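You operate a simulated robot arm through the tools that you are given. There is no shell and no other tool.

You are at the controls of a simulated robot arm. One attempt, no reset.

TASK
Swap the empty twine spool for the white one; clamp the line end and whip two turns.
Fine: the empty spool goes in the grey tray. Set down upright: empty twine spool.
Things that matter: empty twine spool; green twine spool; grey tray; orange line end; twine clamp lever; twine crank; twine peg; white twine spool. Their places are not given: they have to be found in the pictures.

The check looks at the end state, three seconds after you hand in, the way a careful person would. Anything else that was tipped, shoved, dropped, spilled or broken makes it a failure.

THE ROBOT
A 6-joint arm with a two-finger parallel gripper, fixed in place. Base frame: the origin is at the foot of the arm, x ahead of it, y to its left, z up; the work surface is at about z = 0. Lengths are in m, angles in degrees, forces in N, time in s.
With the tool pointing down near the work surface it reaches from about 0.14 to 0.58 m from the base axis. Its first joint turns from -66.0 to 66.0 degrees. Payload 2.1 kg.
The TCP is the grasp point between the finger pads, 0.03 m short of the fingertips. In the tool frame z runs along the fingers and y along their closing line. The gripper opens to 0.094 m. The fingers are 0.028 m wide and 0.01 m thick; the gripper's body (0.05 by 0.096 m) begins 0.055 m behind the TCP.
Orientation is told as [roll, pitch, yaw] about the base's x, y, z axes, in that order, counted from this pose: with the fingers straight down and closing along the base's y, the tool's x points along the base's -x, its y along +y and its z along -z.

THE INTERFACE
- The arm moves only by the tool move_arm. Its argument "deltas" is a list of rows, each an object (a shift or turn left out is 0, a gripper value left out holds the last) with "travel": the shift along the tool's x, y, z in units of 150 mm (1.0 is 150 mm), a list of three; "dr": the turn, a rotation vector about the tool's x, y, z in units of 120 degrees (1.0 is 120 degrees), a list of three. In form: [{"travel": [x, y, z], "dr": [ax, ay, az]}, ...]. A call has 1 to 20 rows; each row is the pose to reach, as a shift and turn from the pose commanded when the call began, along the tool's axes at that moment. "hand" is the finger opening in m, from 0 to 0.094, set as the call begins (left out, the last holds). A call with a number of a shift or a turn outside -1 to 1 is refused whole. Rows are played at 5 a second. More than 0.05 m and 8.6 degrees between two rows, or a gripper value outside its range, and nothing of the call is played. Where a pose cannot be reached the arm comes as near as it can. A force on the tool above 90 N (or 10 N above the force at the start of the call, whichever is more), or a blocked arm, ends the call early, and 0.2 s more pass. Each finger travels about 0.072 m/s and halts on what it meets, pressing with about 42 N; the grip force reading is that of the motor and also rises with nothing between the fingers. The clock runs only during rows and for 0.2 s after the last one: add rows that repeat a pose to give the fingers time. It gives the time, the measured TCP pose, the force on the tool (base axes), the opening and the grip force at its end, in the units of the frame above (readings bear some noise), with the torque about the TCP (base axes, N m) and any sound that the robot's microphone picked up.
- Cameras (640 x 400 px; columns grow to the right, rows downward): "scene" is fixed at [0.0568, -0.3678, 0.4973]; the picture's right is [0.80, -0.61, 0.00], its down [-0.28, -0.37, -0.89] and it looks along [0.54, 0.71, -0.46] (base axes); focal length 240 px, centre (320, 200). "wrist" rides on the gripper at [0.076, 0.014, -0.103] in the tool frame; the picture's right is [-0.18, 0.98, 0.00], its down [-0.75, -0.14, -0.64] and it looks along [-0.63, -0.12, 0.77] (tool axes); focal length 243 px, centre (320, 200).
- capture(camera): a new picture of that camera. It takes no simulated time.
- locate(camera, pixels): for up to 12 pixels [column, row] of the newest picture of that camera ("zoom" is the newest enlarged one), the place [x, y, z] in the base frame of the surface seen there, good to about 0.002 m. It takes no simulated time.
- enlarge(camera, box): a new picture of the part [left, top, right, bottom] of that camera's present view, enlarged. It takes no simulated time.
- hand_in(): hands the job in; it is judged then, once.

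Leave the gripper open and the arm clear of the work at the hand-in unless told otherwise.

The tools are called after "Emit:" as name(argument=value, ...) on one line, values as JSON. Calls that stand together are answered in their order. move_arm: Moves the arm, as the interface text tells. Its arguments: {"type":"object","properties":{"deltas":{"type":"array"},"hand":{"type":"number"}},"required":["deltas"]} The other tools are called the same way: capture (camera) takes a picture; locate (camera, pixels) gives the place of the surface under pixels of a picture; enlarge (camera, box) takes an enlarged picture of a part of a camera's view; hand_in () hands the job in.

At the start:

```text
t: 0.0
ee_pos: [0.295, -0.1671, 0.4087]
ee_rot: [0.1, -0.1, 0.0]
ft_force: [-0.3, -0.5, 0.0]
torque: [-0.03, 0.0, -0.01]
width: 0.094
grasp_force: 0.0
```

scene: 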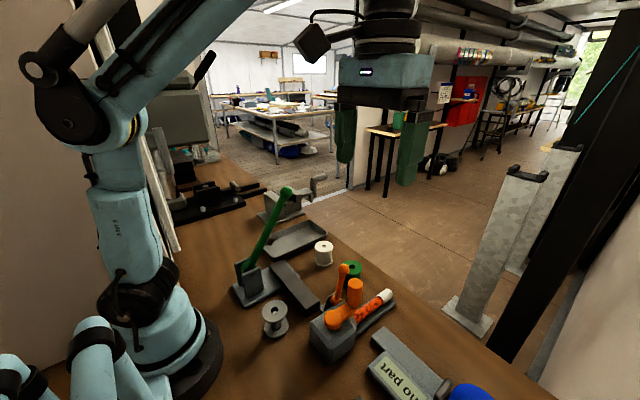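
wrist: 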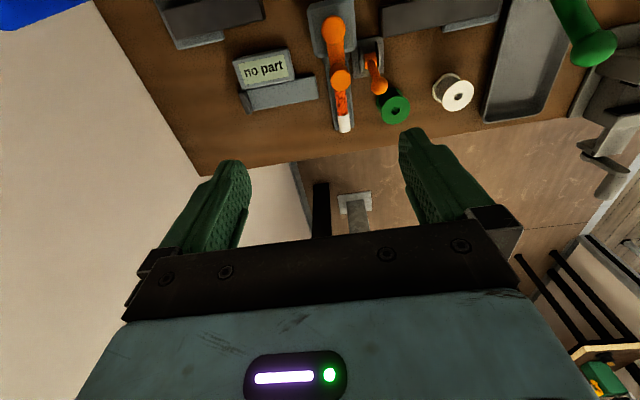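

I see the bench with several items: a spool near (275,320) in the scene view, white spool (323,252), green spool (353,270), an orange fixture around (345,310), a green lever at (265,240), and a grey tray at (297,238). I'll enlarge the views to see them more clearly.

Emit:
enlarge(camera="scene", box=[220, 170, 420, 370])

Emit:
enlarge(camera="wrist", box=[140, 0, 640, 200])

```text
2.00 times, centred on (320, 270) of scene
```

zoom: 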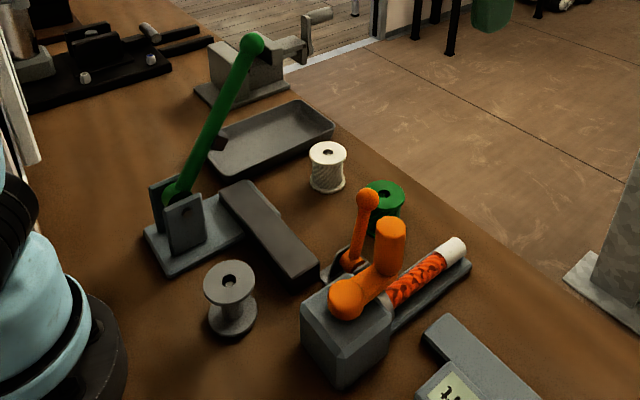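

```text
1.28 times, centred on (390, 100) of wrist
```

zoom: 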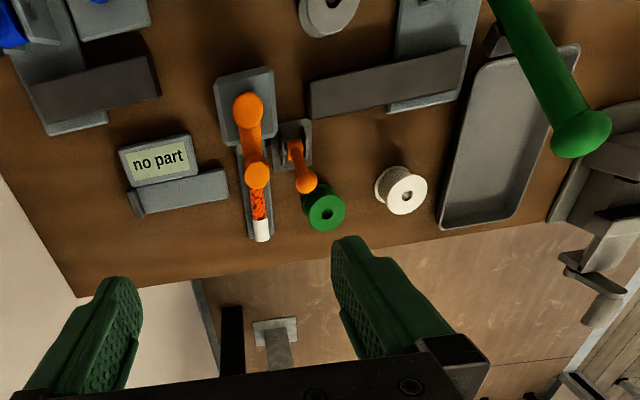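

I'll locate the key items from the scene picture: grey spool, white spool, green spool, orange lever knob, crank, line end, tray, and green lever.

Emit:
locate(camera="scene", pixels=[[275, 309], [275, 330], [323, 244], [324, 258], [353, 265], [344, 268], [355, 285], [333, 317], [385, 294], [340, 345], [297, 238], [286, 190]])

Emit:
capture(camera="wrist")

```text
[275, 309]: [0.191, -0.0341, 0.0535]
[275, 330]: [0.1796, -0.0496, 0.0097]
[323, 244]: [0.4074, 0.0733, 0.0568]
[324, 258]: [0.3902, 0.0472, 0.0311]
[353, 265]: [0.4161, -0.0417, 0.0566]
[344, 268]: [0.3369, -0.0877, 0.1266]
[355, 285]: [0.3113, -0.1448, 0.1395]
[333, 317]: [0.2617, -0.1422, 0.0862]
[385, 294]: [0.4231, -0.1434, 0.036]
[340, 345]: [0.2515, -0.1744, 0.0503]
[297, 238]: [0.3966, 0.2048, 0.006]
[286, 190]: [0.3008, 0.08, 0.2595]
```

```text
taken
```

wrist: 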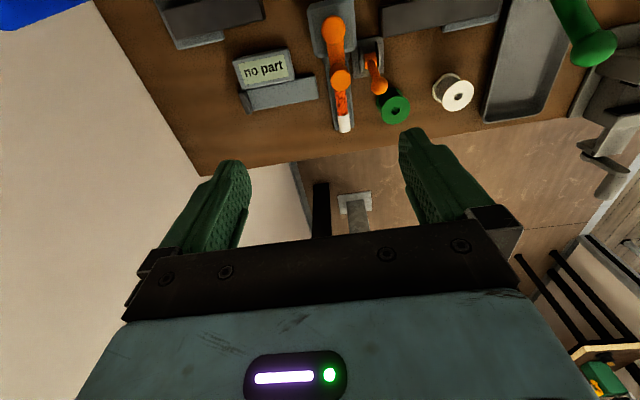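

The wrist picture's top edge looks straight down below the camera. I'll move the tool back toward the base and to the left (to about x 0.20, y -0.08), staying high, to see the near items.

Emit:
move_arm(deltas=[{"travel": [0.2, 0.18, 0]}, {"travel": [0.4, 0.36, 0]}, {"travel": [0.6, 0.54, 0]}])

Emit:
capture(camera="wrist")

Emit:
capture(camera="scene")

```text
t: 0.8
ee_pos: [0.2035, -0.0865, 0.406]
ee_rot: [0.0, -0.1, 0.0]
ft_force: [0.2, -0.2, -0.3]
torque: [0.01, 0.01, 0.0]
width: 0.0941
grasp_force: 0.0
```

```text
taken
```

wrist: 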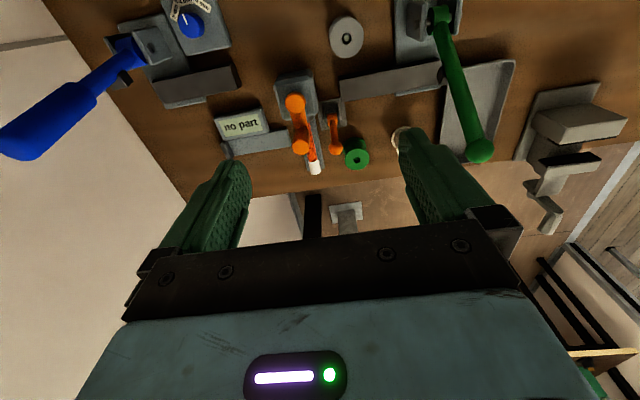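

```text
taken
```

scene: 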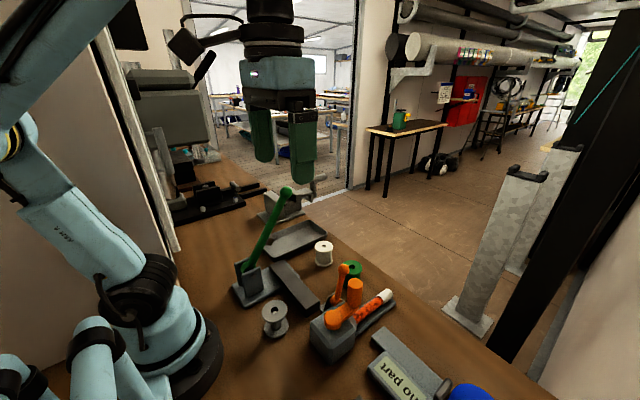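

Now I zoom into the wrist view, covering the stations (columns 180–520, rows 0–190).

Emit:
enlarge(camera="wrist", box=[250, 0, 410, 100])

Emit:
enlarge(camera="wrist", box=[260, 80, 420, 180])

Emit:
enlarge(camera="wrist", box=[130, 0, 290, 100])

Emit:
enlarge(camera="wrist", box=[370, 0, 530, 100])

```text
4.00 times, centred on (330, 50) of wrist
```

zoom: 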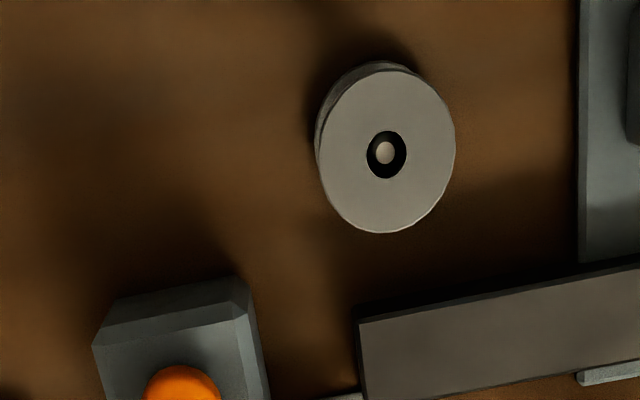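

```text
4.00 times, centred on (340, 130) of wrist
```

zoom: 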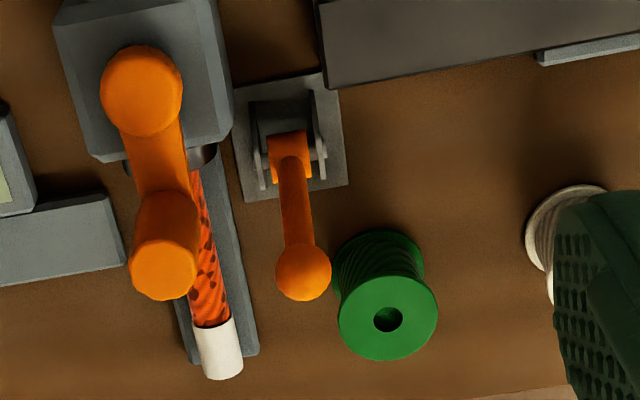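

```text
4.00 times, centred on (210, 50) of wrist
```

zoom: 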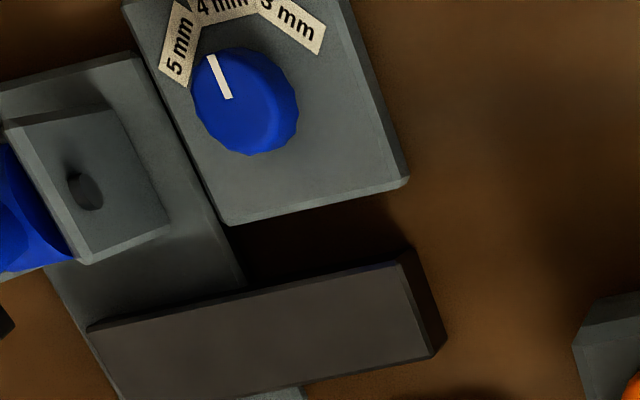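

```text
4.00 times, centred on (450, 50) of wrist
```

zoom: 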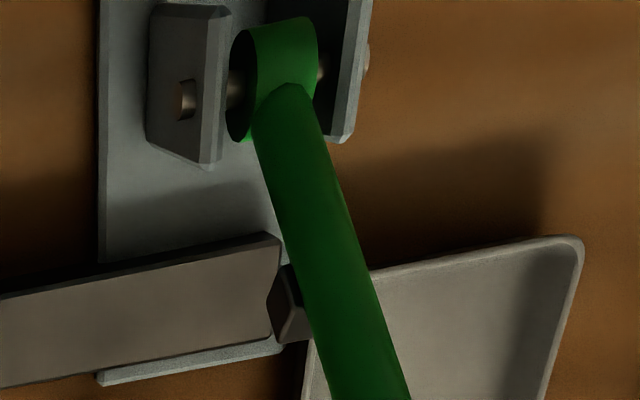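

The grey spool is on a thin peg (visible inside its bore). The orange crank, orange clamp lever and the orange line end (white tip) form the whipping station. I'll zoom in again on that station and get coordinates.

Emit:
enlarge(camera="wrist", box=[270, 70, 390, 180])

```text
3.64 times, centred on (330, 125) of wrist
```

zoom: 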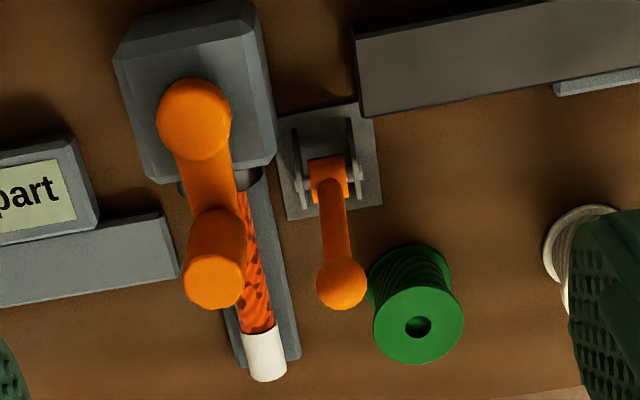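

Emit:
locate(camera="zoom", pixels=[[193, 117], [213, 283], [228, 190], [340, 283], [328, 170], [300, 140], [262, 350], [250, 250], [283, 330], [250, 120], [370, 190], [290, 205]])

Emit:
locate(camera="zoom", pixels=[[417, 345], [420, 360], [370, 315], [463, 315], [417, 290], [575, 245], [140, 60], [265, 60], [130, 150], [190, 180], [245, 180], [120, 60]])

Emit:
enlarge(camera="scene", box=[300, 250, 400, 370])

```text
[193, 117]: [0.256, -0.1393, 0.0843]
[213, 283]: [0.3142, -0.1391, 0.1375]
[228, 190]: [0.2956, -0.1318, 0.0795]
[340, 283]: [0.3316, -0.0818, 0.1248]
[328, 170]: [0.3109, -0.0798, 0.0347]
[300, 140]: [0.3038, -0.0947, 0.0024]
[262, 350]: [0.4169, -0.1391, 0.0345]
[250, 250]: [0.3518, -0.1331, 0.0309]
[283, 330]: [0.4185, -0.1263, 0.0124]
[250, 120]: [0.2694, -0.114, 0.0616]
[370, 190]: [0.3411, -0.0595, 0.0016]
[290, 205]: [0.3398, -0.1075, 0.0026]
```

```text
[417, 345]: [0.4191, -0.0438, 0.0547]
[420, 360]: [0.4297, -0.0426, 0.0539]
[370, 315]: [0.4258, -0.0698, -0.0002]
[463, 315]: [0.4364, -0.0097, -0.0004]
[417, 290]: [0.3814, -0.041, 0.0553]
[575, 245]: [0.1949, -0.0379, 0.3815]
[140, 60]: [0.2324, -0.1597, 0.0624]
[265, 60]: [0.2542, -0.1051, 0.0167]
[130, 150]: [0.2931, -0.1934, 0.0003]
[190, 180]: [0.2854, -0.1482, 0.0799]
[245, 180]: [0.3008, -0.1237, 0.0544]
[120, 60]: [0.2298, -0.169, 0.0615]
```

```text
3.33 times, centred on (350, 310) of scene
```

zoom: 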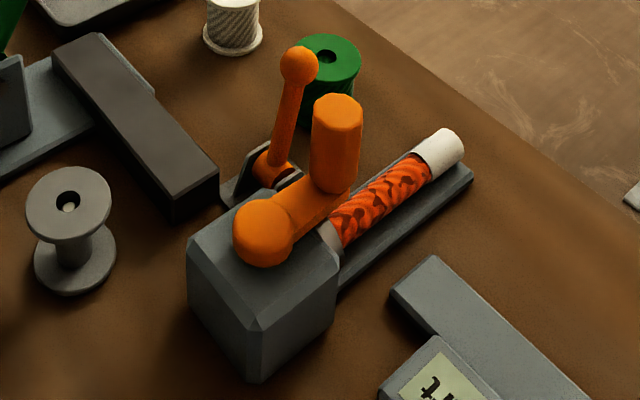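

The crank has a vertical axis near (0.257,-0.14) with a vertical handle at (0.314,-0.139), top z about 0.138. Now the left side: tray, green lever, grey and white spools.

Emit:
locate(camera="wrist", pixels=[[510, 62], [447, 62], [440, 148], [480, 110], [443, 14], [460, 80], [480, 150], [345, 20], [345, 55], [330, 37], [362, 37], [440, 75]])

Emit:
locate(camera="scene", pixels=[[265, 250], [290, 222], [328, 236], [297, 238], [318, 228], [300, 250], [323, 242], [316, 244], [331, 244], [315, 263], [331, 263], [269, 246]])

Emit:
enlarge(camera="scene", box=[220, 180, 340, 340])

```text
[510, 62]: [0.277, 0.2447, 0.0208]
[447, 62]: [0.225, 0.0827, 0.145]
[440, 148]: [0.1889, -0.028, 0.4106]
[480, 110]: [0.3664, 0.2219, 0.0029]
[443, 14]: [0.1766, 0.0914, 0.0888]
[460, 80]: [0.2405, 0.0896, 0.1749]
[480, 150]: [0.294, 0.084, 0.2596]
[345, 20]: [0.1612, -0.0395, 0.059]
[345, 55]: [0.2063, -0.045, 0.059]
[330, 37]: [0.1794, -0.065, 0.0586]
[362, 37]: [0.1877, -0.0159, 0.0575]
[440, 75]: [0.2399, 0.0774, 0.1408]
```

```text
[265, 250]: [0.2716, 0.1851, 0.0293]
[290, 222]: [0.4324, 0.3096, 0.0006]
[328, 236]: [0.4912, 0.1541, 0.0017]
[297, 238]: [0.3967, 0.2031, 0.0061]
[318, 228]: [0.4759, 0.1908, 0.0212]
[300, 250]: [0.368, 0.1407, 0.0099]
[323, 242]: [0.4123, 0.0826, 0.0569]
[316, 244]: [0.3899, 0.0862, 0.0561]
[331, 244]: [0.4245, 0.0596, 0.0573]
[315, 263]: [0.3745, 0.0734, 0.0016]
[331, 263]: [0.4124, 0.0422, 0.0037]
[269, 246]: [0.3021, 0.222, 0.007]
```

```text
2.50 times, centred on (280, 260) of scene
```

zoom: 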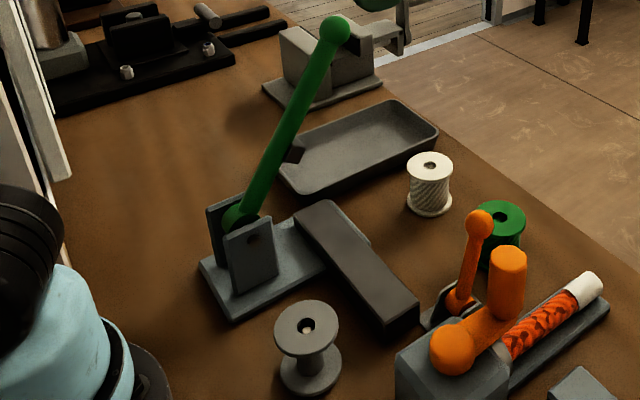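

The tray runs roughly x 0.27–0.48, y 0.14–0.25. I'll lower the wrist camera to view the clamp lever and peg more closely: TCP to about (0.25, -0.06, 0.265), which is well above everything there.

Emit:
move_arm(deltas=[{"travel": [-0.08, 0.045, 0.23]}, {"travel": [-0.16, 0.09, 0.47]}, {"travel": [-0.24, 0.135, 0.7]}, {"travel": [-0.31, 0.177, 0.93]}, {"travel": [-0.31, 0.177, 0.93]}])

Emit:
capture(camera="wrist")

Emit:
capture(camera="scene")

```text
t: 2.0
ee_pos: [0.2515, -0.0584, 0.267]
ee_rot: [0.0, 0.0, 0.0]
ft_force: [-0.1, -0.2, -0.4]
torque: [-0.01, 0.0, 0.0]
width: 0.0939
grasp_force: 0.0
```

```text
taken
```

wrist: 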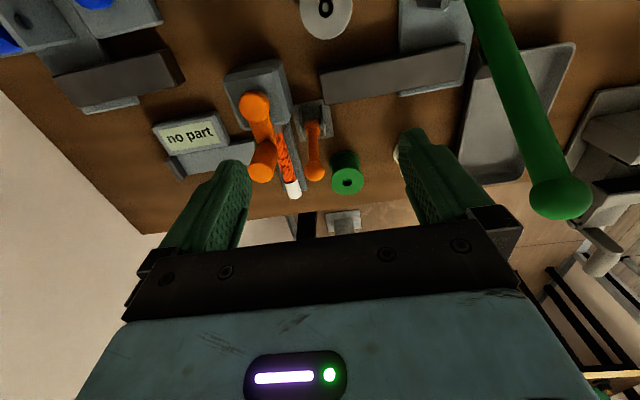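

```text
taken
```

scene: 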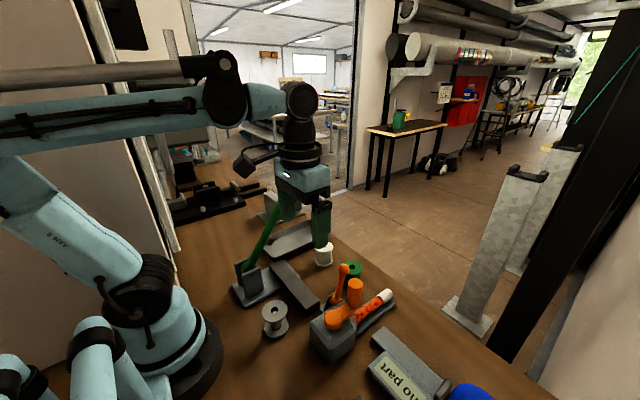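

The forearm runs at about the camera height, above everything. Zooming into the clamp lever (wrist ~ (312,140)) and the peg/spool (325,10).

Emit:
enlarge(camera="wrist", box=[260, 80, 376, 200])

Emit:
enlarge(camera="wrist", box=[280, 80, 360, 130])

Emit:
enlarge(camera="scene", box=[315, 255, 395, 335])

```text
3.33 times, centred on (318, 140) of wrist
```

zoom: 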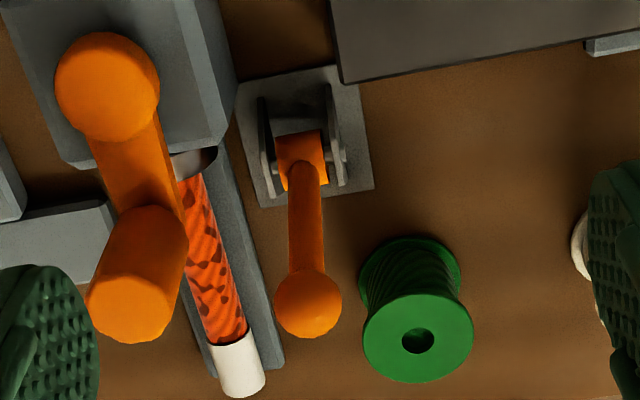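

```text
8.00 times, centred on (320, 105) of wrist
```

zoom: 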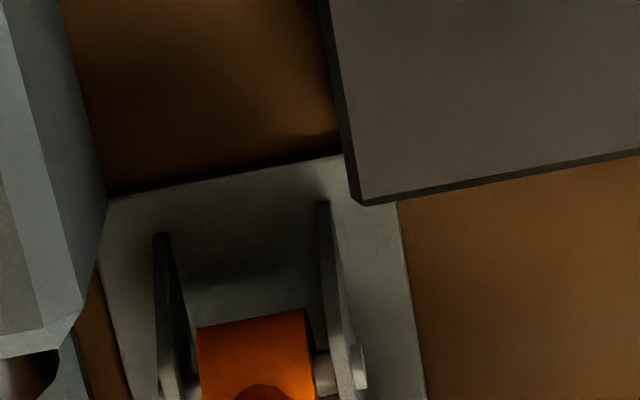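

```text
5.00 times, centred on (355, 295) of scene
```

zoom: 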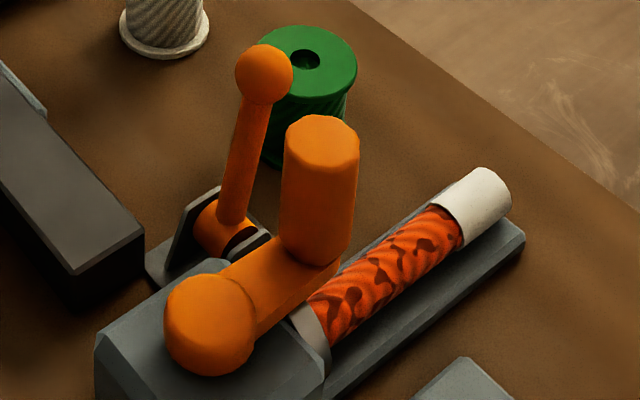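

I'll measure the grey spool more carefully from the scene view (zoom around (275,320)), and the white spool (323,252).

Emit:
enlarge(camera="scene", box=[245, 290, 305, 350])

```text
6.67 times, centred on (275, 320) of scene
```

zoom: 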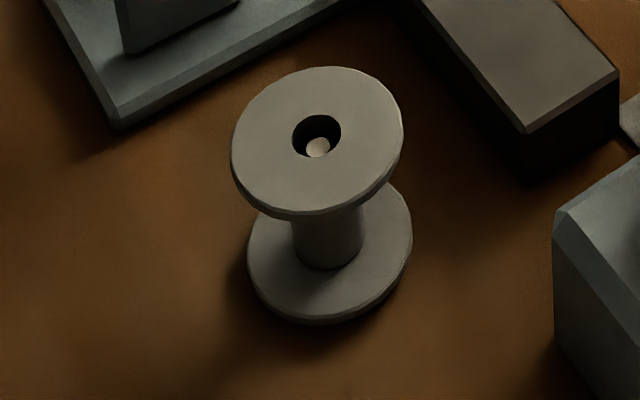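

Emit:
locate(camera="zoom", pixels=[[235, 140], [400, 145], [300, 205], [335, 72], [317, 146], [290, 130], [343, 130], [316, 110], [250, 250], [410, 240], [330, 315], [330, 230]])

Emit:
enlarge(camera="scene", box=[293, 220, 353, 280])

```text
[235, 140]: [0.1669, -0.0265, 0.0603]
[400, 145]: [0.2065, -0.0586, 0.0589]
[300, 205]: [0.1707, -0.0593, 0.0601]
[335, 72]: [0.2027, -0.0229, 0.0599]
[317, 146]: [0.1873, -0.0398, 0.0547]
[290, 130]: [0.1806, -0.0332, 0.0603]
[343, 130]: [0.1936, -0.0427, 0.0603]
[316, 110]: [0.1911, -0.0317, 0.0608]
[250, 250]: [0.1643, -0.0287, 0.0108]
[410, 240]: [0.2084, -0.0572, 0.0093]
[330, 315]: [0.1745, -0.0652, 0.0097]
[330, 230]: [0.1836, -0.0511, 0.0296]
```

```text
6.67 times, centred on (323, 250) of scene
```

zoom: 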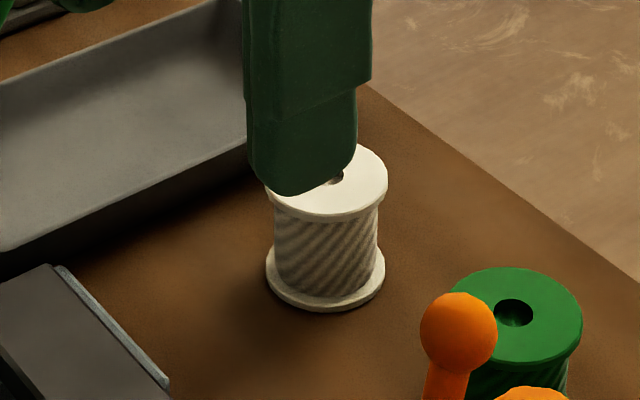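

Grey spool: top z≈0.060, flange diameter ≈0.051, centre ≈(0.187,-0.041), bore ≈16 mm with peg top at z≈0.055. I'll move above it (first sideways, then down to z≈0.16) and check alignment with the wrist camera.

Emit:
move_arm(deltas=[{"travel": [0.215, 0.058, 0]}, {"travel": [0.43, 0.116, 0]}, {"travel": [0.43, 0.116, 0.24]}, {"travel": [0.43, 0.116, 0.48]}, {"travel": [0.43, 0.116, 0.713]}, {"travel": [0.43, 0.116, 0.713]}], hand=0.094)

Emit:
capture(camera="wrist")

Emit:
capture(camera="scene")

```text
t: 3.4
ee_pos: [0.1878, -0.0411, 0.1603]
ee_rot: [0.0, 0.0, 0.0]
ft_force: [0.0, -0.2, -0.6]
torque: [0.0, 0.0, 0.0]
width: 0.094
grasp_force: 0.1
```

```text
taken
```

wrist: 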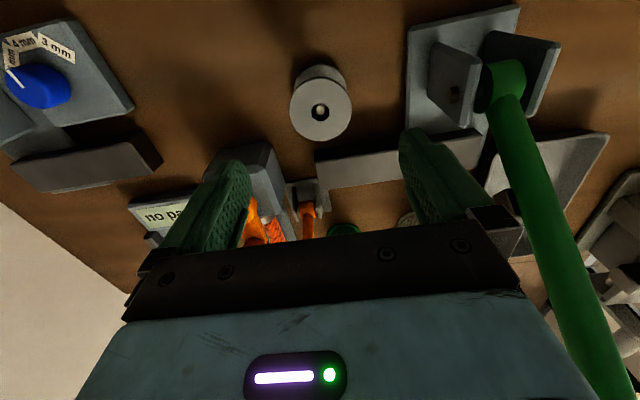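

```text
taken
```

scene: 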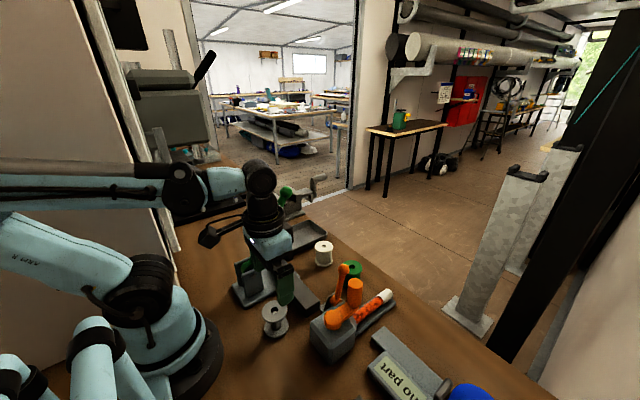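

The spool is seen at wrist (320,108), between the fingers. I'll measure its centre from this nearer view.

Emit:
enlarge(camera="wrist", box=[270, 55, 370, 155])

```text
4.00 times, centred on (320, 105) of wrist
```

zoom: 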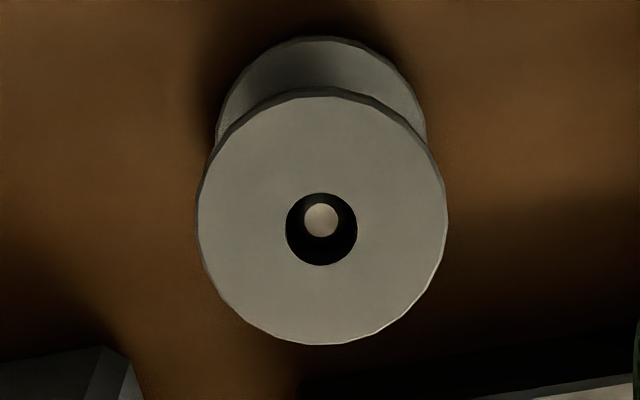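

Emit:
locate(camera="zoom", pixels=[[202, 220], [443, 220], [320, 108], [320, 338], [320, 218], [286, 230], [358, 230], [320, 193], [320, 266], [320, 60], [250, 80], [400, 80]])

Emit:
locate(camera="wrist", pixels=[[408, 125], [410, 60], [317, 165], [318, 185], [480, 100], [440, 80], [205, 170], [270, 160], [500, 100], [545, 60]])

```text
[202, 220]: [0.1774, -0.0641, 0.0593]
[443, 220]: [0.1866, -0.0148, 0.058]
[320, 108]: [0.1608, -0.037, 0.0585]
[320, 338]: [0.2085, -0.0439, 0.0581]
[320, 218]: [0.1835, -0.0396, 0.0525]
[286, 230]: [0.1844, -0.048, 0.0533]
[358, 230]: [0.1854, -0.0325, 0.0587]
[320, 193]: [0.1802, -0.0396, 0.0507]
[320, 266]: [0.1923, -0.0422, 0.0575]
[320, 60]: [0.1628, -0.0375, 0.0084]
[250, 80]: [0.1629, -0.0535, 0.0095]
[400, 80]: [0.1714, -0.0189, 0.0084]
```

```text
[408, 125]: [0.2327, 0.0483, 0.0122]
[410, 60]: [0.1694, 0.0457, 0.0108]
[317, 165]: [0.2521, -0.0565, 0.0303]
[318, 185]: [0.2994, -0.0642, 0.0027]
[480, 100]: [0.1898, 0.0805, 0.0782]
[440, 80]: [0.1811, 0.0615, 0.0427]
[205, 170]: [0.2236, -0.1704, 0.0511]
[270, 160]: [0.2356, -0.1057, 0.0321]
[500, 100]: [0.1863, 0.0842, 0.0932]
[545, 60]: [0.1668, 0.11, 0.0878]
```

Centre from both views ≈(0.1855,-0.041). I descend to TCP z≈0.036 with fingers open (tips ~6 mm above the table, either side of both flanges).

Emit:
move_arm(deltas=[{"travel": [0.015, 0, 0.25]}, {"travel": [0.015, 0, 0.5]}, {"travel": [0.015, 0, 0.68]}, {"travel": [0.015, 0, 0.78]}, {"travel": [0.015, 0, 0.829]}, {"travel": [0.015, 0, 0.829]}], hand=0.094)

Emit:
capture(camera="wrist")

Emit:
capture(camera="scene")

```text
t: 4.8
ee_pos: [0.1861, -0.042, 0.0372]
ee_rot: [0.0, -0.1, -0.1]
ft_force: [0.0, 0.0, 0.6]
torque: [-0.01, -0.02, -0.03]
width: 0.0941
grasp_force: 0.1
```

```text
taken
```

wrist: 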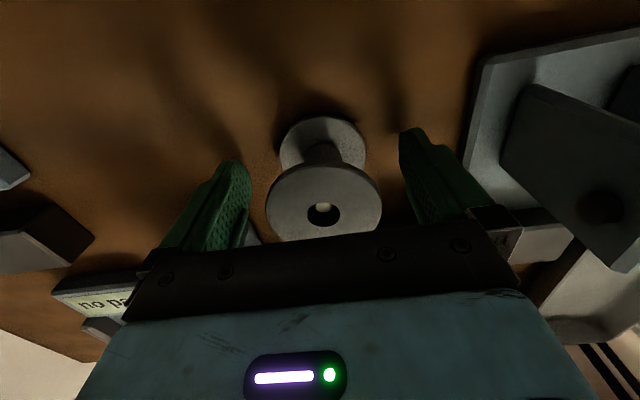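

```text
taken
```

scene: 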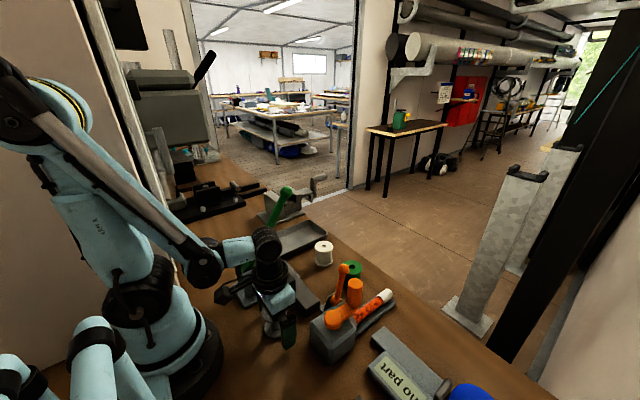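

The spool sits between the fingers. Closing now on it.

Emit:
move_arm(deltas=[{"travel": [0, 0, 0]}, {"travel": [0, 0, 0]}, {"travel": [0, 0, 0]}, {"travel": [0, 0, 0]}], hand=0.04)

```text
t: 5.8
ee_pos: [0.1849, -0.0415, 0.0371]
ee_rot: [-0.1, 0.0, 0.1]
ft_force: [0.8, 2.9, -0.3]
torque: [0.07, 0.01, 0.0]
width: 0.0556
grasp_force: 42.1
```

Gripped at 55.6 mm, 42 N. Before lifting I locate points on the arm's wrist and forearm in the last scene picture, to know how much clearance the forearm will have next to the green lever.

Emit:
locate(camera="scene", pixels=[[205, 265], [268, 245], [235, 250], [150, 220], [100, 170], [60, 140], [20, 110], [270, 275], [262, 290], [240, 290], [225, 295]])

Emit:
move_arm(deltas=[{"travel": [0, 0, -0.1]}, {"travel": [0, 0, -0.3]}, {"travel": [0, 0, -0.55]}, {"travel": [0, 0, -0.8]}, {"travel": [0, 0, -0.8]}])

Emit:
capture(camera="wrist")

Emit:
capture(camera="scene")

```text
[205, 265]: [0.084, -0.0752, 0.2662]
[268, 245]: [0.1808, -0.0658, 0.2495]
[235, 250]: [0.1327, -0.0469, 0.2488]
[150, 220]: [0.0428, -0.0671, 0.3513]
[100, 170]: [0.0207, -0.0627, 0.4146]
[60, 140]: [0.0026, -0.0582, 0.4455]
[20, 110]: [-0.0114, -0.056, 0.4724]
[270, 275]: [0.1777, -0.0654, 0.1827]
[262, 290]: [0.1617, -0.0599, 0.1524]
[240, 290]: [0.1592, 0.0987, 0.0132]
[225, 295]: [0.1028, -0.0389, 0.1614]
```

```text
t: 7.0
ee_pos: [0.1863, -0.0393, 0.1588]
ee_rot: [0.0, 0.0, 0.1]
ft_force: [-0.5, -0.2, -0.2]
torque: [0.03, 0.0, -0.01]
width: 0.0398
grasp_force: 0.0
```

```text
taken
```

wrist: 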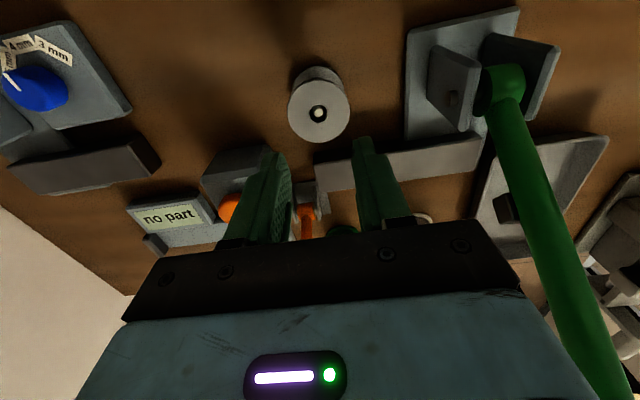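

```text
taken
```

scene: 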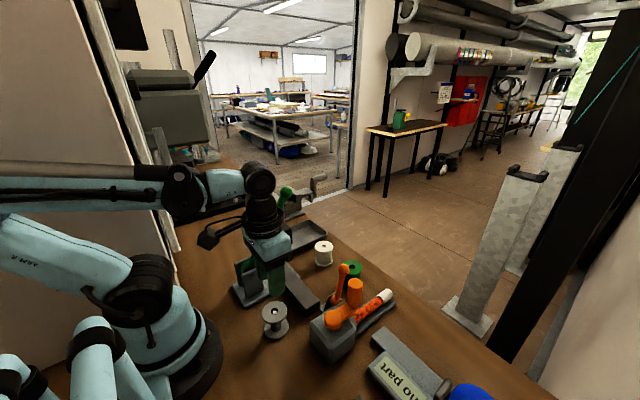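

The grip slipped: width is now 39.8 mm with no force, and the grey spool is still on the peg at wrist (318,110). I'll look closely at it before trying again.

Emit:
enlarge(camera="wrist", box=[270, 55, 370, 155])

Emit:
enlarge(camera="scene", box=[245, 290, 305, 350])

```text
4.00 times, centred on (320, 105) of wrist
```

zoom: 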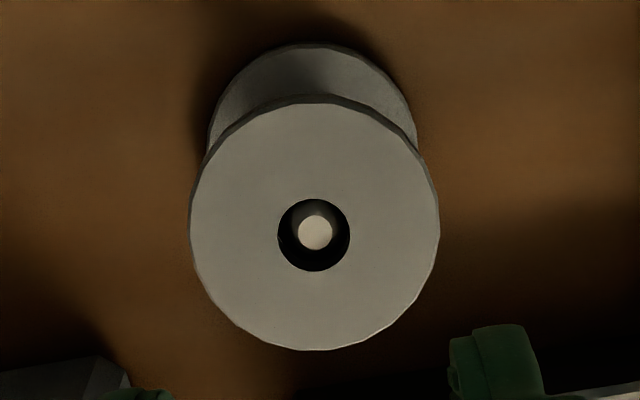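

```text
6.67 times, centred on (275, 320) of scene
```

zoom: 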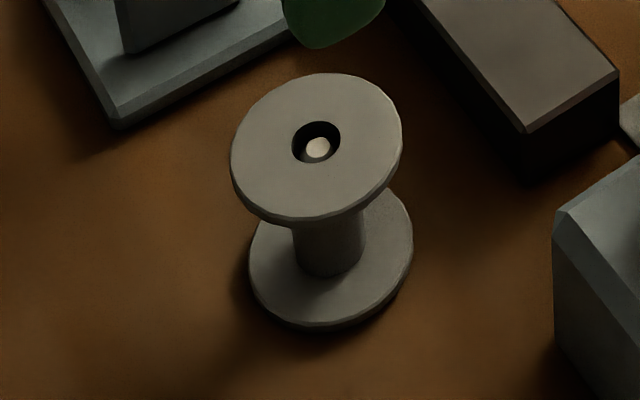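

The spool shifted slightly within its clearance but remains upright. Measuring it again.

Emit:
locate(camera="zoom", pixels=[[236, 150], [398, 150], [300, 210], [330, 78], [318, 148], [292, 142], [340, 142], [316, 122], [316, 163]])

Emit:
enlarge(camera="wrist", box=[270, 55, 370, 155])

Emit:
locate(camera="zoom", pixels=[[194, 225], [435, 225], [314, 106], [314, 344], [315, 231], [280, 235], [349, 235], [314, 201], [314, 269], [190, 225], [439, 225]])

```text
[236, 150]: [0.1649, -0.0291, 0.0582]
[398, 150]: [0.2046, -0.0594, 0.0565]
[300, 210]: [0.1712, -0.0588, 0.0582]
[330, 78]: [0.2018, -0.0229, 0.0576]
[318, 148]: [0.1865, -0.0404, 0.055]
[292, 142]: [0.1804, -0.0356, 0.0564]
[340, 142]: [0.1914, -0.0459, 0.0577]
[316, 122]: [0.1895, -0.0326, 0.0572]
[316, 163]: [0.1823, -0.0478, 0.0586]
```

```text
4.00 times, centred on (320, 105) of wrist
```

zoom: 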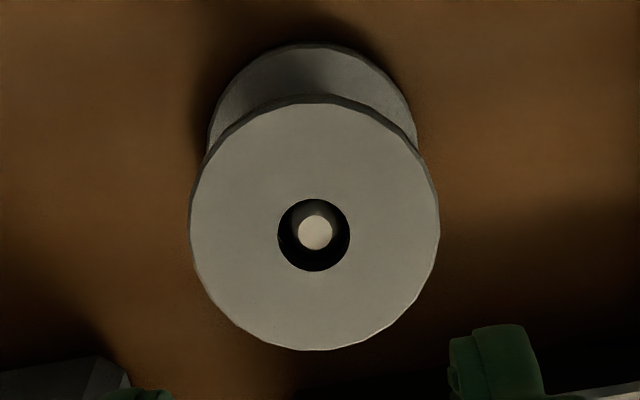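

```text
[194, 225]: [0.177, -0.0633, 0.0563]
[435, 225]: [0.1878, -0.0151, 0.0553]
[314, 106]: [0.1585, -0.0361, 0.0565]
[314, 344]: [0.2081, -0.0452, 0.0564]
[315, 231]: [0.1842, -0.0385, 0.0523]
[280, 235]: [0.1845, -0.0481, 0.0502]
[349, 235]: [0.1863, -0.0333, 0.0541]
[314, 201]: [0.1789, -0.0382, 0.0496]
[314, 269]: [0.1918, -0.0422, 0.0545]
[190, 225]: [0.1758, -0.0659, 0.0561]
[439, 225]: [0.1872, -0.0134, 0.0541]
```

Spool top is now z≈0.057 and centre ≈(0.185,-0.0405), diameter ≈0.054. I'll open and descend again, this time putting the TCP nearer the upper flange (TCP z≈0.05) so the middle of the pads bears on the rim.

Emit:
move_arm(deltas=[{"travel": [0, 0, 0]}, {"travel": [0, 0, 0]}, {"travel": [0, 0, 0]}, {"travel": [0.008, -0.006, 0.22]}, {"travel": [0.008, -0.006, 0.44]}, {"travel": [0.008, -0.006, 0.62]}, {"travel": [0.008, -0.006, 0.72]}, {"travel": [0.008, -0.006, 0.72]}], hand=0.094)

Emit:
move_arm(deltas=[{"travel": [0, 0, 0]}, {"travel": [0, 0, 0]}, {"travel": [0, 0, 0]}, {"travel": [0, 0, 0]}, {"travel": [0, 0, 0]}], hand=0.04)

Emit:
capture(camera="wrist")

Emit:
enlarge(camera="scene", box=[235, 260, 325, 350])

```text
t: 8.8
ee_pos: [0.1842, -0.0419, 0.0494]
ee_rot: [0.1, -0.1, 0.0]
ft_force: [0.2, -0.2, -0.6]
torque: [0.03, 0.03, 0.0]
width: 0.0938
grasp_force: 0.1
```

```text
t: 10.0
ee_pos: [0.1857, -0.041, 0.0492]
ee_rot: [0.1, 0.1, -0.1]
ft_force: [0.0, 0.1, -0.5]
torque: [0.0, 0.0, -0.02]
width: 0.0556
grasp_force: 41.9
```

```text
taken
```

wrist: 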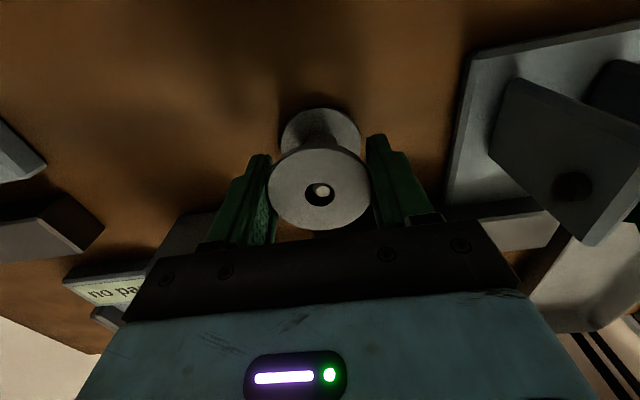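

```text
4.44 times, centred on (280, 305) of scene
```

zoom: 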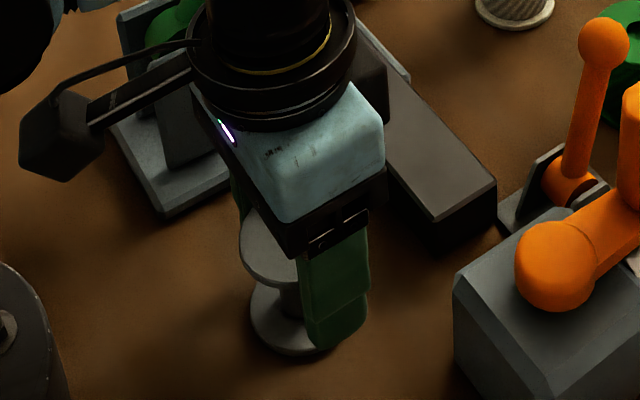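

Gripped again (55.6 mm, 42 N), with the rim at the middle of the pads. Now a slow, small lift of about 6 mm to read the force.

Emit:
move_arm(deltas=[{"travel": [0, 0, -0.01]}, {"travel": [0, 0, -0.02]}, {"travel": [0, 0, -0.03]}, {"travel": [0, 0, -0.04]}])

Emit:
enlarge(camera="scene", box=[235, 260, 325, 350])

```text
t: 11.0
ee_pos: [0.1851, -0.0408, 0.0564]
ee_rot: [0.2, -0.1, 0.0]
ft_force: [9.9, 7.9, -1.4]
torque: [0.02, -0.01, 0.02]
width: 0.0556
grasp_force: 41.5
```

```text
4.44 times, centred on (280, 305) of scene
```

zoom: 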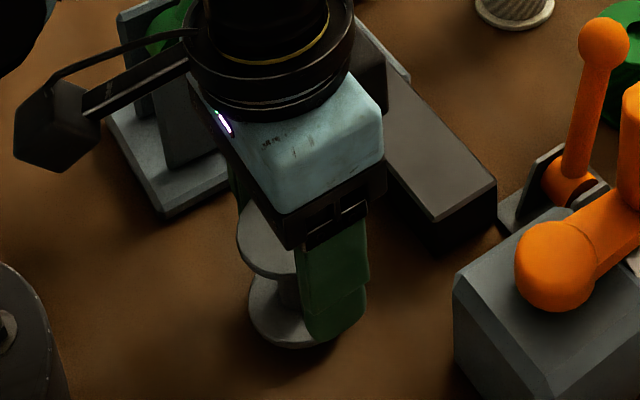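

The spool is rising with the gripper, but there's a sideways force of about (+10, +8) N: the peg is bearing on the bore. I'll look at where the peg sits in the bore.

Emit:
enlarge(camera="wrist", box=[260, 130, 380, 240])

```text
3.64 times, centred on (320, 185) of wrist
```

zoom: 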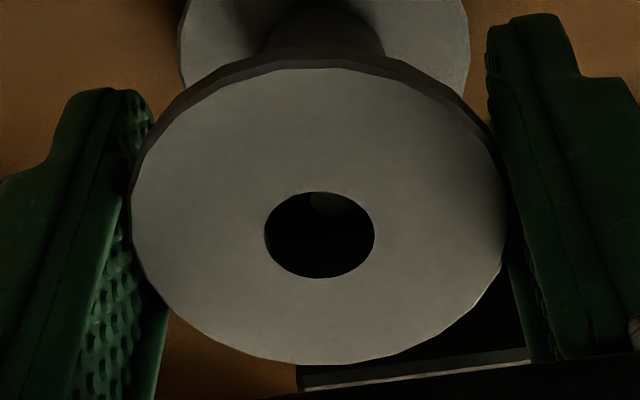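

Emit:
locate(camera="zoom", pixels=[[322, 203], [318, 198], [330, 205], [265, 235], [374, 235], [320, 192], [320, 278], [135, 220], [500, 220], [320, 70], [320, 362]])

Emit:
move_arm(deltas=[{"travel": [0, 0, 0]}, {"travel": [0, 0, 0]}])

```text
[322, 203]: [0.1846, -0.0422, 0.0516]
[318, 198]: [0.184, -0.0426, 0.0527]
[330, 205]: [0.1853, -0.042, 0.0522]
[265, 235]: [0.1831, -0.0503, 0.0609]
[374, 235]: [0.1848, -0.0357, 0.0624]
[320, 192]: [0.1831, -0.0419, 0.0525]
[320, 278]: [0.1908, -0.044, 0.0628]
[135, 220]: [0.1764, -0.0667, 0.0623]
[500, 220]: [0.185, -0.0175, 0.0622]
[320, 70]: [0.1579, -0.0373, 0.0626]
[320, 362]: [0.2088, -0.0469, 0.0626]
```

```text
t: 11.6
ee_pos: [0.1847, -0.0415, 0.0566]
ee_rot: [0.1, -0.1, 0.0]
ft_force: [13.3, 11.8, 0.8]
torque: [0.06, -0.07, -0.01]
width: 0.0556
grasp_force: 42.0
```

A steady sideways push of about (13, 12) N, so the peg must be bearing on the bore lower down. I'll shift 1.5 mm in +x and +y to relieve it and read the force again.

Emit:
move_arm(deltas=[{"travel": [-0.005, 0.005, 0]}, {"travel": [-0.01, 0.01, 0]}, {"travel": [-0.01, 0.01, 0]}])

```text
t: 12.4
ee_pos: [0.1834, -0.0415, 0.0553]
ee_rot: [-0.1, 0.0, 0.0]
ft_force: [-0.1, 0.1, -0.6]
torque: [0.0, 0.0, 0.02]
width: 0.0558
grasp_force: 41.7
```

The force has gone to zero. Continue the lift slowly by another 15 mm.

Emit:
move_arm(deltas=[{"travel": [0, 0, -0.02]}, {"travel": [0, 0, -0.04]}, {"travel": [0, 0, -0.06]}, {"travel": [0, 0, -0.08]}, {"travel": [0, 0, -0.1]}])

Emit:
enlarge(camera="scene", box=[235, 260, 325, 350])

Emit:
enlarge(camera="wrist", box=[260, 100, 380, 240])

```text
t: 13.6
ee_pos: [0.1851, -0.0402, 0.0707]
ee_rot: [0.0, -0.1, 0.0]
ft_force: [0.3, -0.4, -0.1]
torque: [-0.02, 0.0, -0.01]
width: 0.0554
grasp_force: 42.6
```

```text
4.44 times, centred on (280, 305) of scene
```

zoom: 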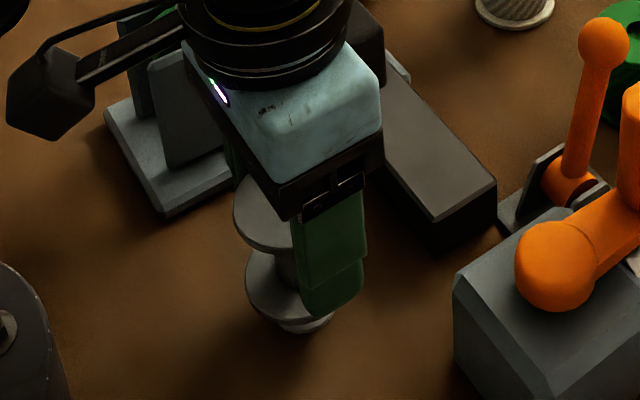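

```text
2.86 times, centred on (320, 170) of wrist
```

zoom: 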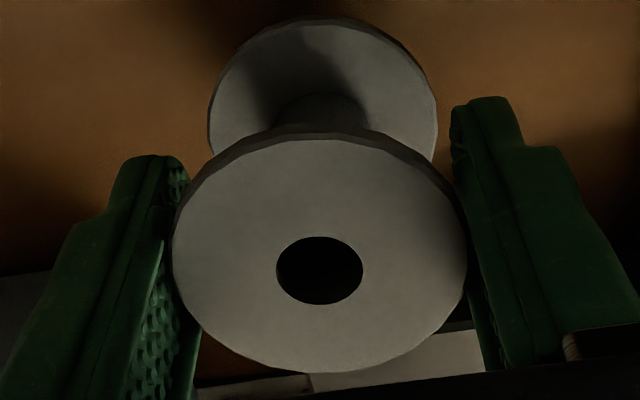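

The spool is rising (peg base disc now visible beneath it) and forces are near zero. Continue up another 50 mm gently.

Emit:
move_arm(deltas=[{"travel": [0, 0, -0.03]}, {"travel": [0, 0, -0.06]}, {"travel": [0, 0, -0.1]}, {"travel": [0, 0, -0.14]}, {"travel": [0, 0, -0.18]}, {"travel": [0, 0, -0.22]}, {"travel": [0, 0, -0.26]}, {"travel": [0, 0, -0.3]}, {"travel": [0, 0, -0.34]}])

Emit:
enlarge(camera="scene", box=[235, 260, 325, 350])

```text
t: 15.6
ee_pos: [0.1848, -0.0408, 0.1217]
ee_rot: [0.1, 0.0, -0.1]
ft_force: [-0.3, -0.3, -0.3]
torque: [0.02, 0.01, 0.0]
width: 0.0556
grasp_force: 42.0
```

```text
4.44 times, centred on (280, 305) of scene
```

zoom: 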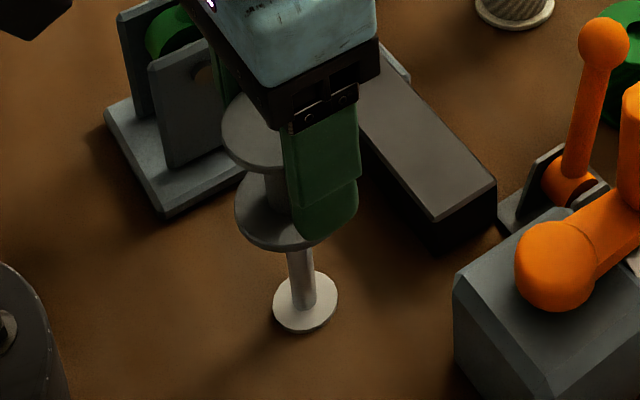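

The spool is off the peg and firmly held; the peg with its base disc stands clear below. I'll lift to about z=0.265, then further.

Emit:
move_arm(deltas=[{"travel": [0, 0, -0.1]}, {"travel": [0, 0, -0.22]}, {"travel": [0, 0, -0.36]}, {"travel": [0, 0, -0.5]}, {"travel": [0, 0, -0.64]}, {"travel": [0, 0, -0.8]}, {"travel": [0, 0, -0.96]}])

Emit:
capture(camera="scene")

Emit:
capture(camera="wrist")

```text
t: 17.2
ee_pos: [0.1868, -0.0401, 0.2651]
ee_rot: [0.0, 0.1, 0.0]
ft_force: [0.1, -0.8, 0.2]
torque: [0.03, 0.0, 0.01]
width: 0.0555
grasp_force: 42.1
```

```text
taken
```

scene: 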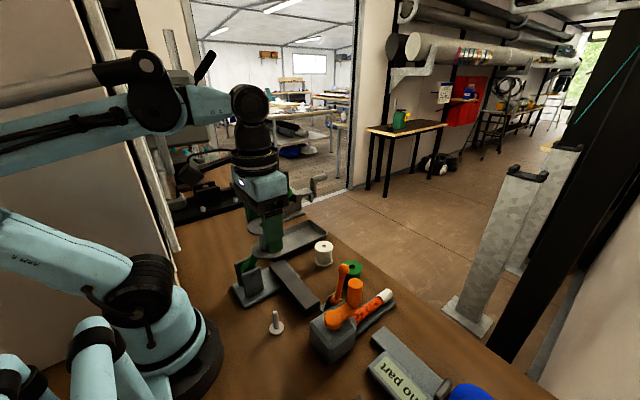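

```text
taken
```

wrist: 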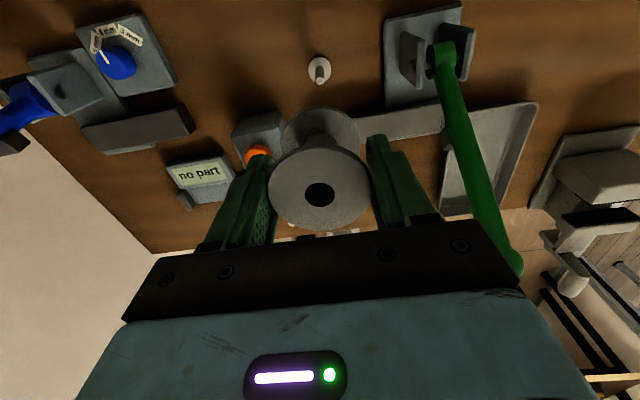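

The peg is now clearly visible at scene (276,322) and wrist (318,70). I'll measure the peg and the tray edges while the view is open.

Emit:
enlarge(camera="scene", box=[255, 300, 295, 340])

Emit:
locate(camera="zoom", pixels=[[325, 115], [325, 180], [330, 240], [265, 280], [400, 280], [330, 335], [330, 225]])

Emit:
enlarge(camera="wrist", box=[290, 40, 350, 100])

Emit:
locate(camera="wrist", pixels=[[470, 112], [538, 102], [500, 208], [440, 210], [510, 150], [480, 200], [445, 180], [530, 120]])

```text
10.00 times, centred on (275, 320) of scene
```

zoom: 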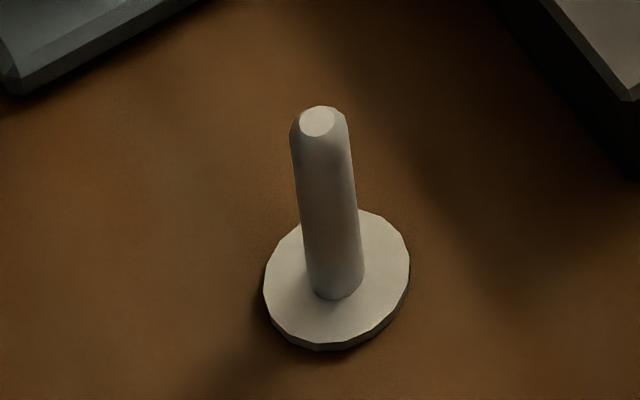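

```text
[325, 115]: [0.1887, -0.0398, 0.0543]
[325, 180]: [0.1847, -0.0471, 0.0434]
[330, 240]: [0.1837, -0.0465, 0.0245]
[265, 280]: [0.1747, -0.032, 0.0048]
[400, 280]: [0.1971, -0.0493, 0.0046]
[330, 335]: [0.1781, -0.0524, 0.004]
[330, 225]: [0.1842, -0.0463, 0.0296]
```

```text
6.67 times, centred on (320, 70) of wrist
```

zoom: 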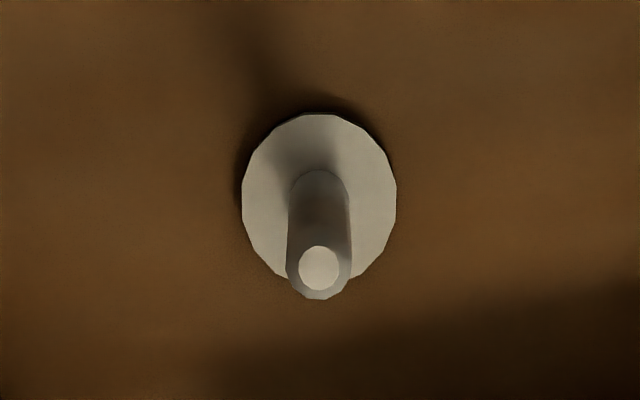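

```text
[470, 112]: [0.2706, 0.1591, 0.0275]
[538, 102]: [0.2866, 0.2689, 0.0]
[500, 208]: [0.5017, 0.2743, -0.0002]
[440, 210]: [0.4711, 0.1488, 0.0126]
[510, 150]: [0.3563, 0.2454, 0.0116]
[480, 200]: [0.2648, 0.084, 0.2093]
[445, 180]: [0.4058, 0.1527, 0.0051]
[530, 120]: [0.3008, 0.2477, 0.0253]
```

Emit:
locate(camera="zoom", pixels=[[246, 195], [393, 195], [320, 118], [320, 267], [302, 267], [338, 267], [320, 250], [320, 283], [255, 240], [385, 240]])

Emit:
enlarge(camera="scene", box=[255, 205, 345, 275])

```text
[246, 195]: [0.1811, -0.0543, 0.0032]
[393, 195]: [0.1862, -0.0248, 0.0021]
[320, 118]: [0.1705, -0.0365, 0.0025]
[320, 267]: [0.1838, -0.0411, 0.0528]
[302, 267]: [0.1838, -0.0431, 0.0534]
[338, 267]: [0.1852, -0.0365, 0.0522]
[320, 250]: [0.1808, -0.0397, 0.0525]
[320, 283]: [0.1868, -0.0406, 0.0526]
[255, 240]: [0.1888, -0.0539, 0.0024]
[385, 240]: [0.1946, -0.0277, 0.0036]
```

```text
5.71 times, centred on (300, 240) of scene
```

zoom: 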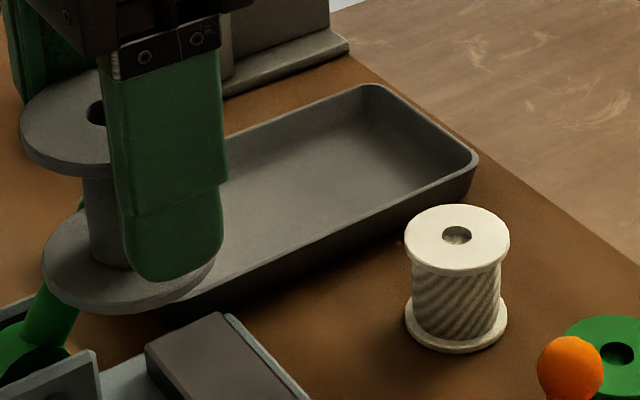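

Emit:
locate(camera="zoom", pixels=[[372, 87], [473, 158], [330, 112], [420, 185], [300, 245], [350, 165], [260, 230], [456, 236], [410, 240], [508, 240], [458, 207], [455, 268]])

```text
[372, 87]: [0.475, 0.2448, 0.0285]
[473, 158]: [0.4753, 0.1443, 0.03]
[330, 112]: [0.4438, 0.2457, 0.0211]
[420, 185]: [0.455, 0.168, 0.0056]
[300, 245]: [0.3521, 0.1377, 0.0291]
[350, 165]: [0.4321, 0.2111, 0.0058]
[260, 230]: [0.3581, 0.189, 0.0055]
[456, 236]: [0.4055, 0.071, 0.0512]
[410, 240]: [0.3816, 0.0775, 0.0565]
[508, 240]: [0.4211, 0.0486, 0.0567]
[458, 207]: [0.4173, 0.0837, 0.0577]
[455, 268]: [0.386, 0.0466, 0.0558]
```

Tray: x≈0.27–0.475, y≈0.14–0.247, rim z≈0.029, floor z≈0.0055. White spool centre ≈(0.402,0.065), top 0.057. The forearm's right side would come near the green knob, so I plan to set the empty spool at the tray's left part, around (0.33,0.21), with the gripper yawed so the fingers close along the tray's length. I check what stands beyond the tray.

Emit:
locate(camera="wrist", pixels=[[560, 190], [600, 165], [590, 215], [575, 245], [570, 285], [620, 120], [545, 150], [510, 262], [455, 120], [463, 150]])

Emit:
enlarge(camera="scene", box=[220, 160, 360, 300])

```text
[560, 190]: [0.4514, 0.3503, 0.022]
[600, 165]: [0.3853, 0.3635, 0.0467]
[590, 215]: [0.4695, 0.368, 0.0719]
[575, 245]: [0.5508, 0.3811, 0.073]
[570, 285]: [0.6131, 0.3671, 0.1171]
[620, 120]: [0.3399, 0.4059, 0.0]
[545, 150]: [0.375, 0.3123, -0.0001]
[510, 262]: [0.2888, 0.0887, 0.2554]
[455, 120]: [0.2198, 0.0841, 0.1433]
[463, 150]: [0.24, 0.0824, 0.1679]
```

```text
2.86 times, centred on (290, 230) of scene
```

zoom: 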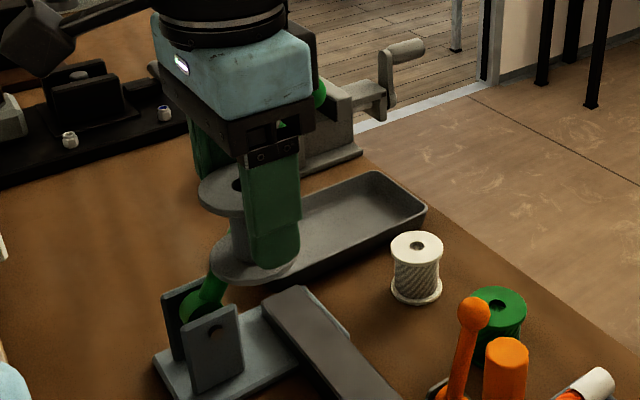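

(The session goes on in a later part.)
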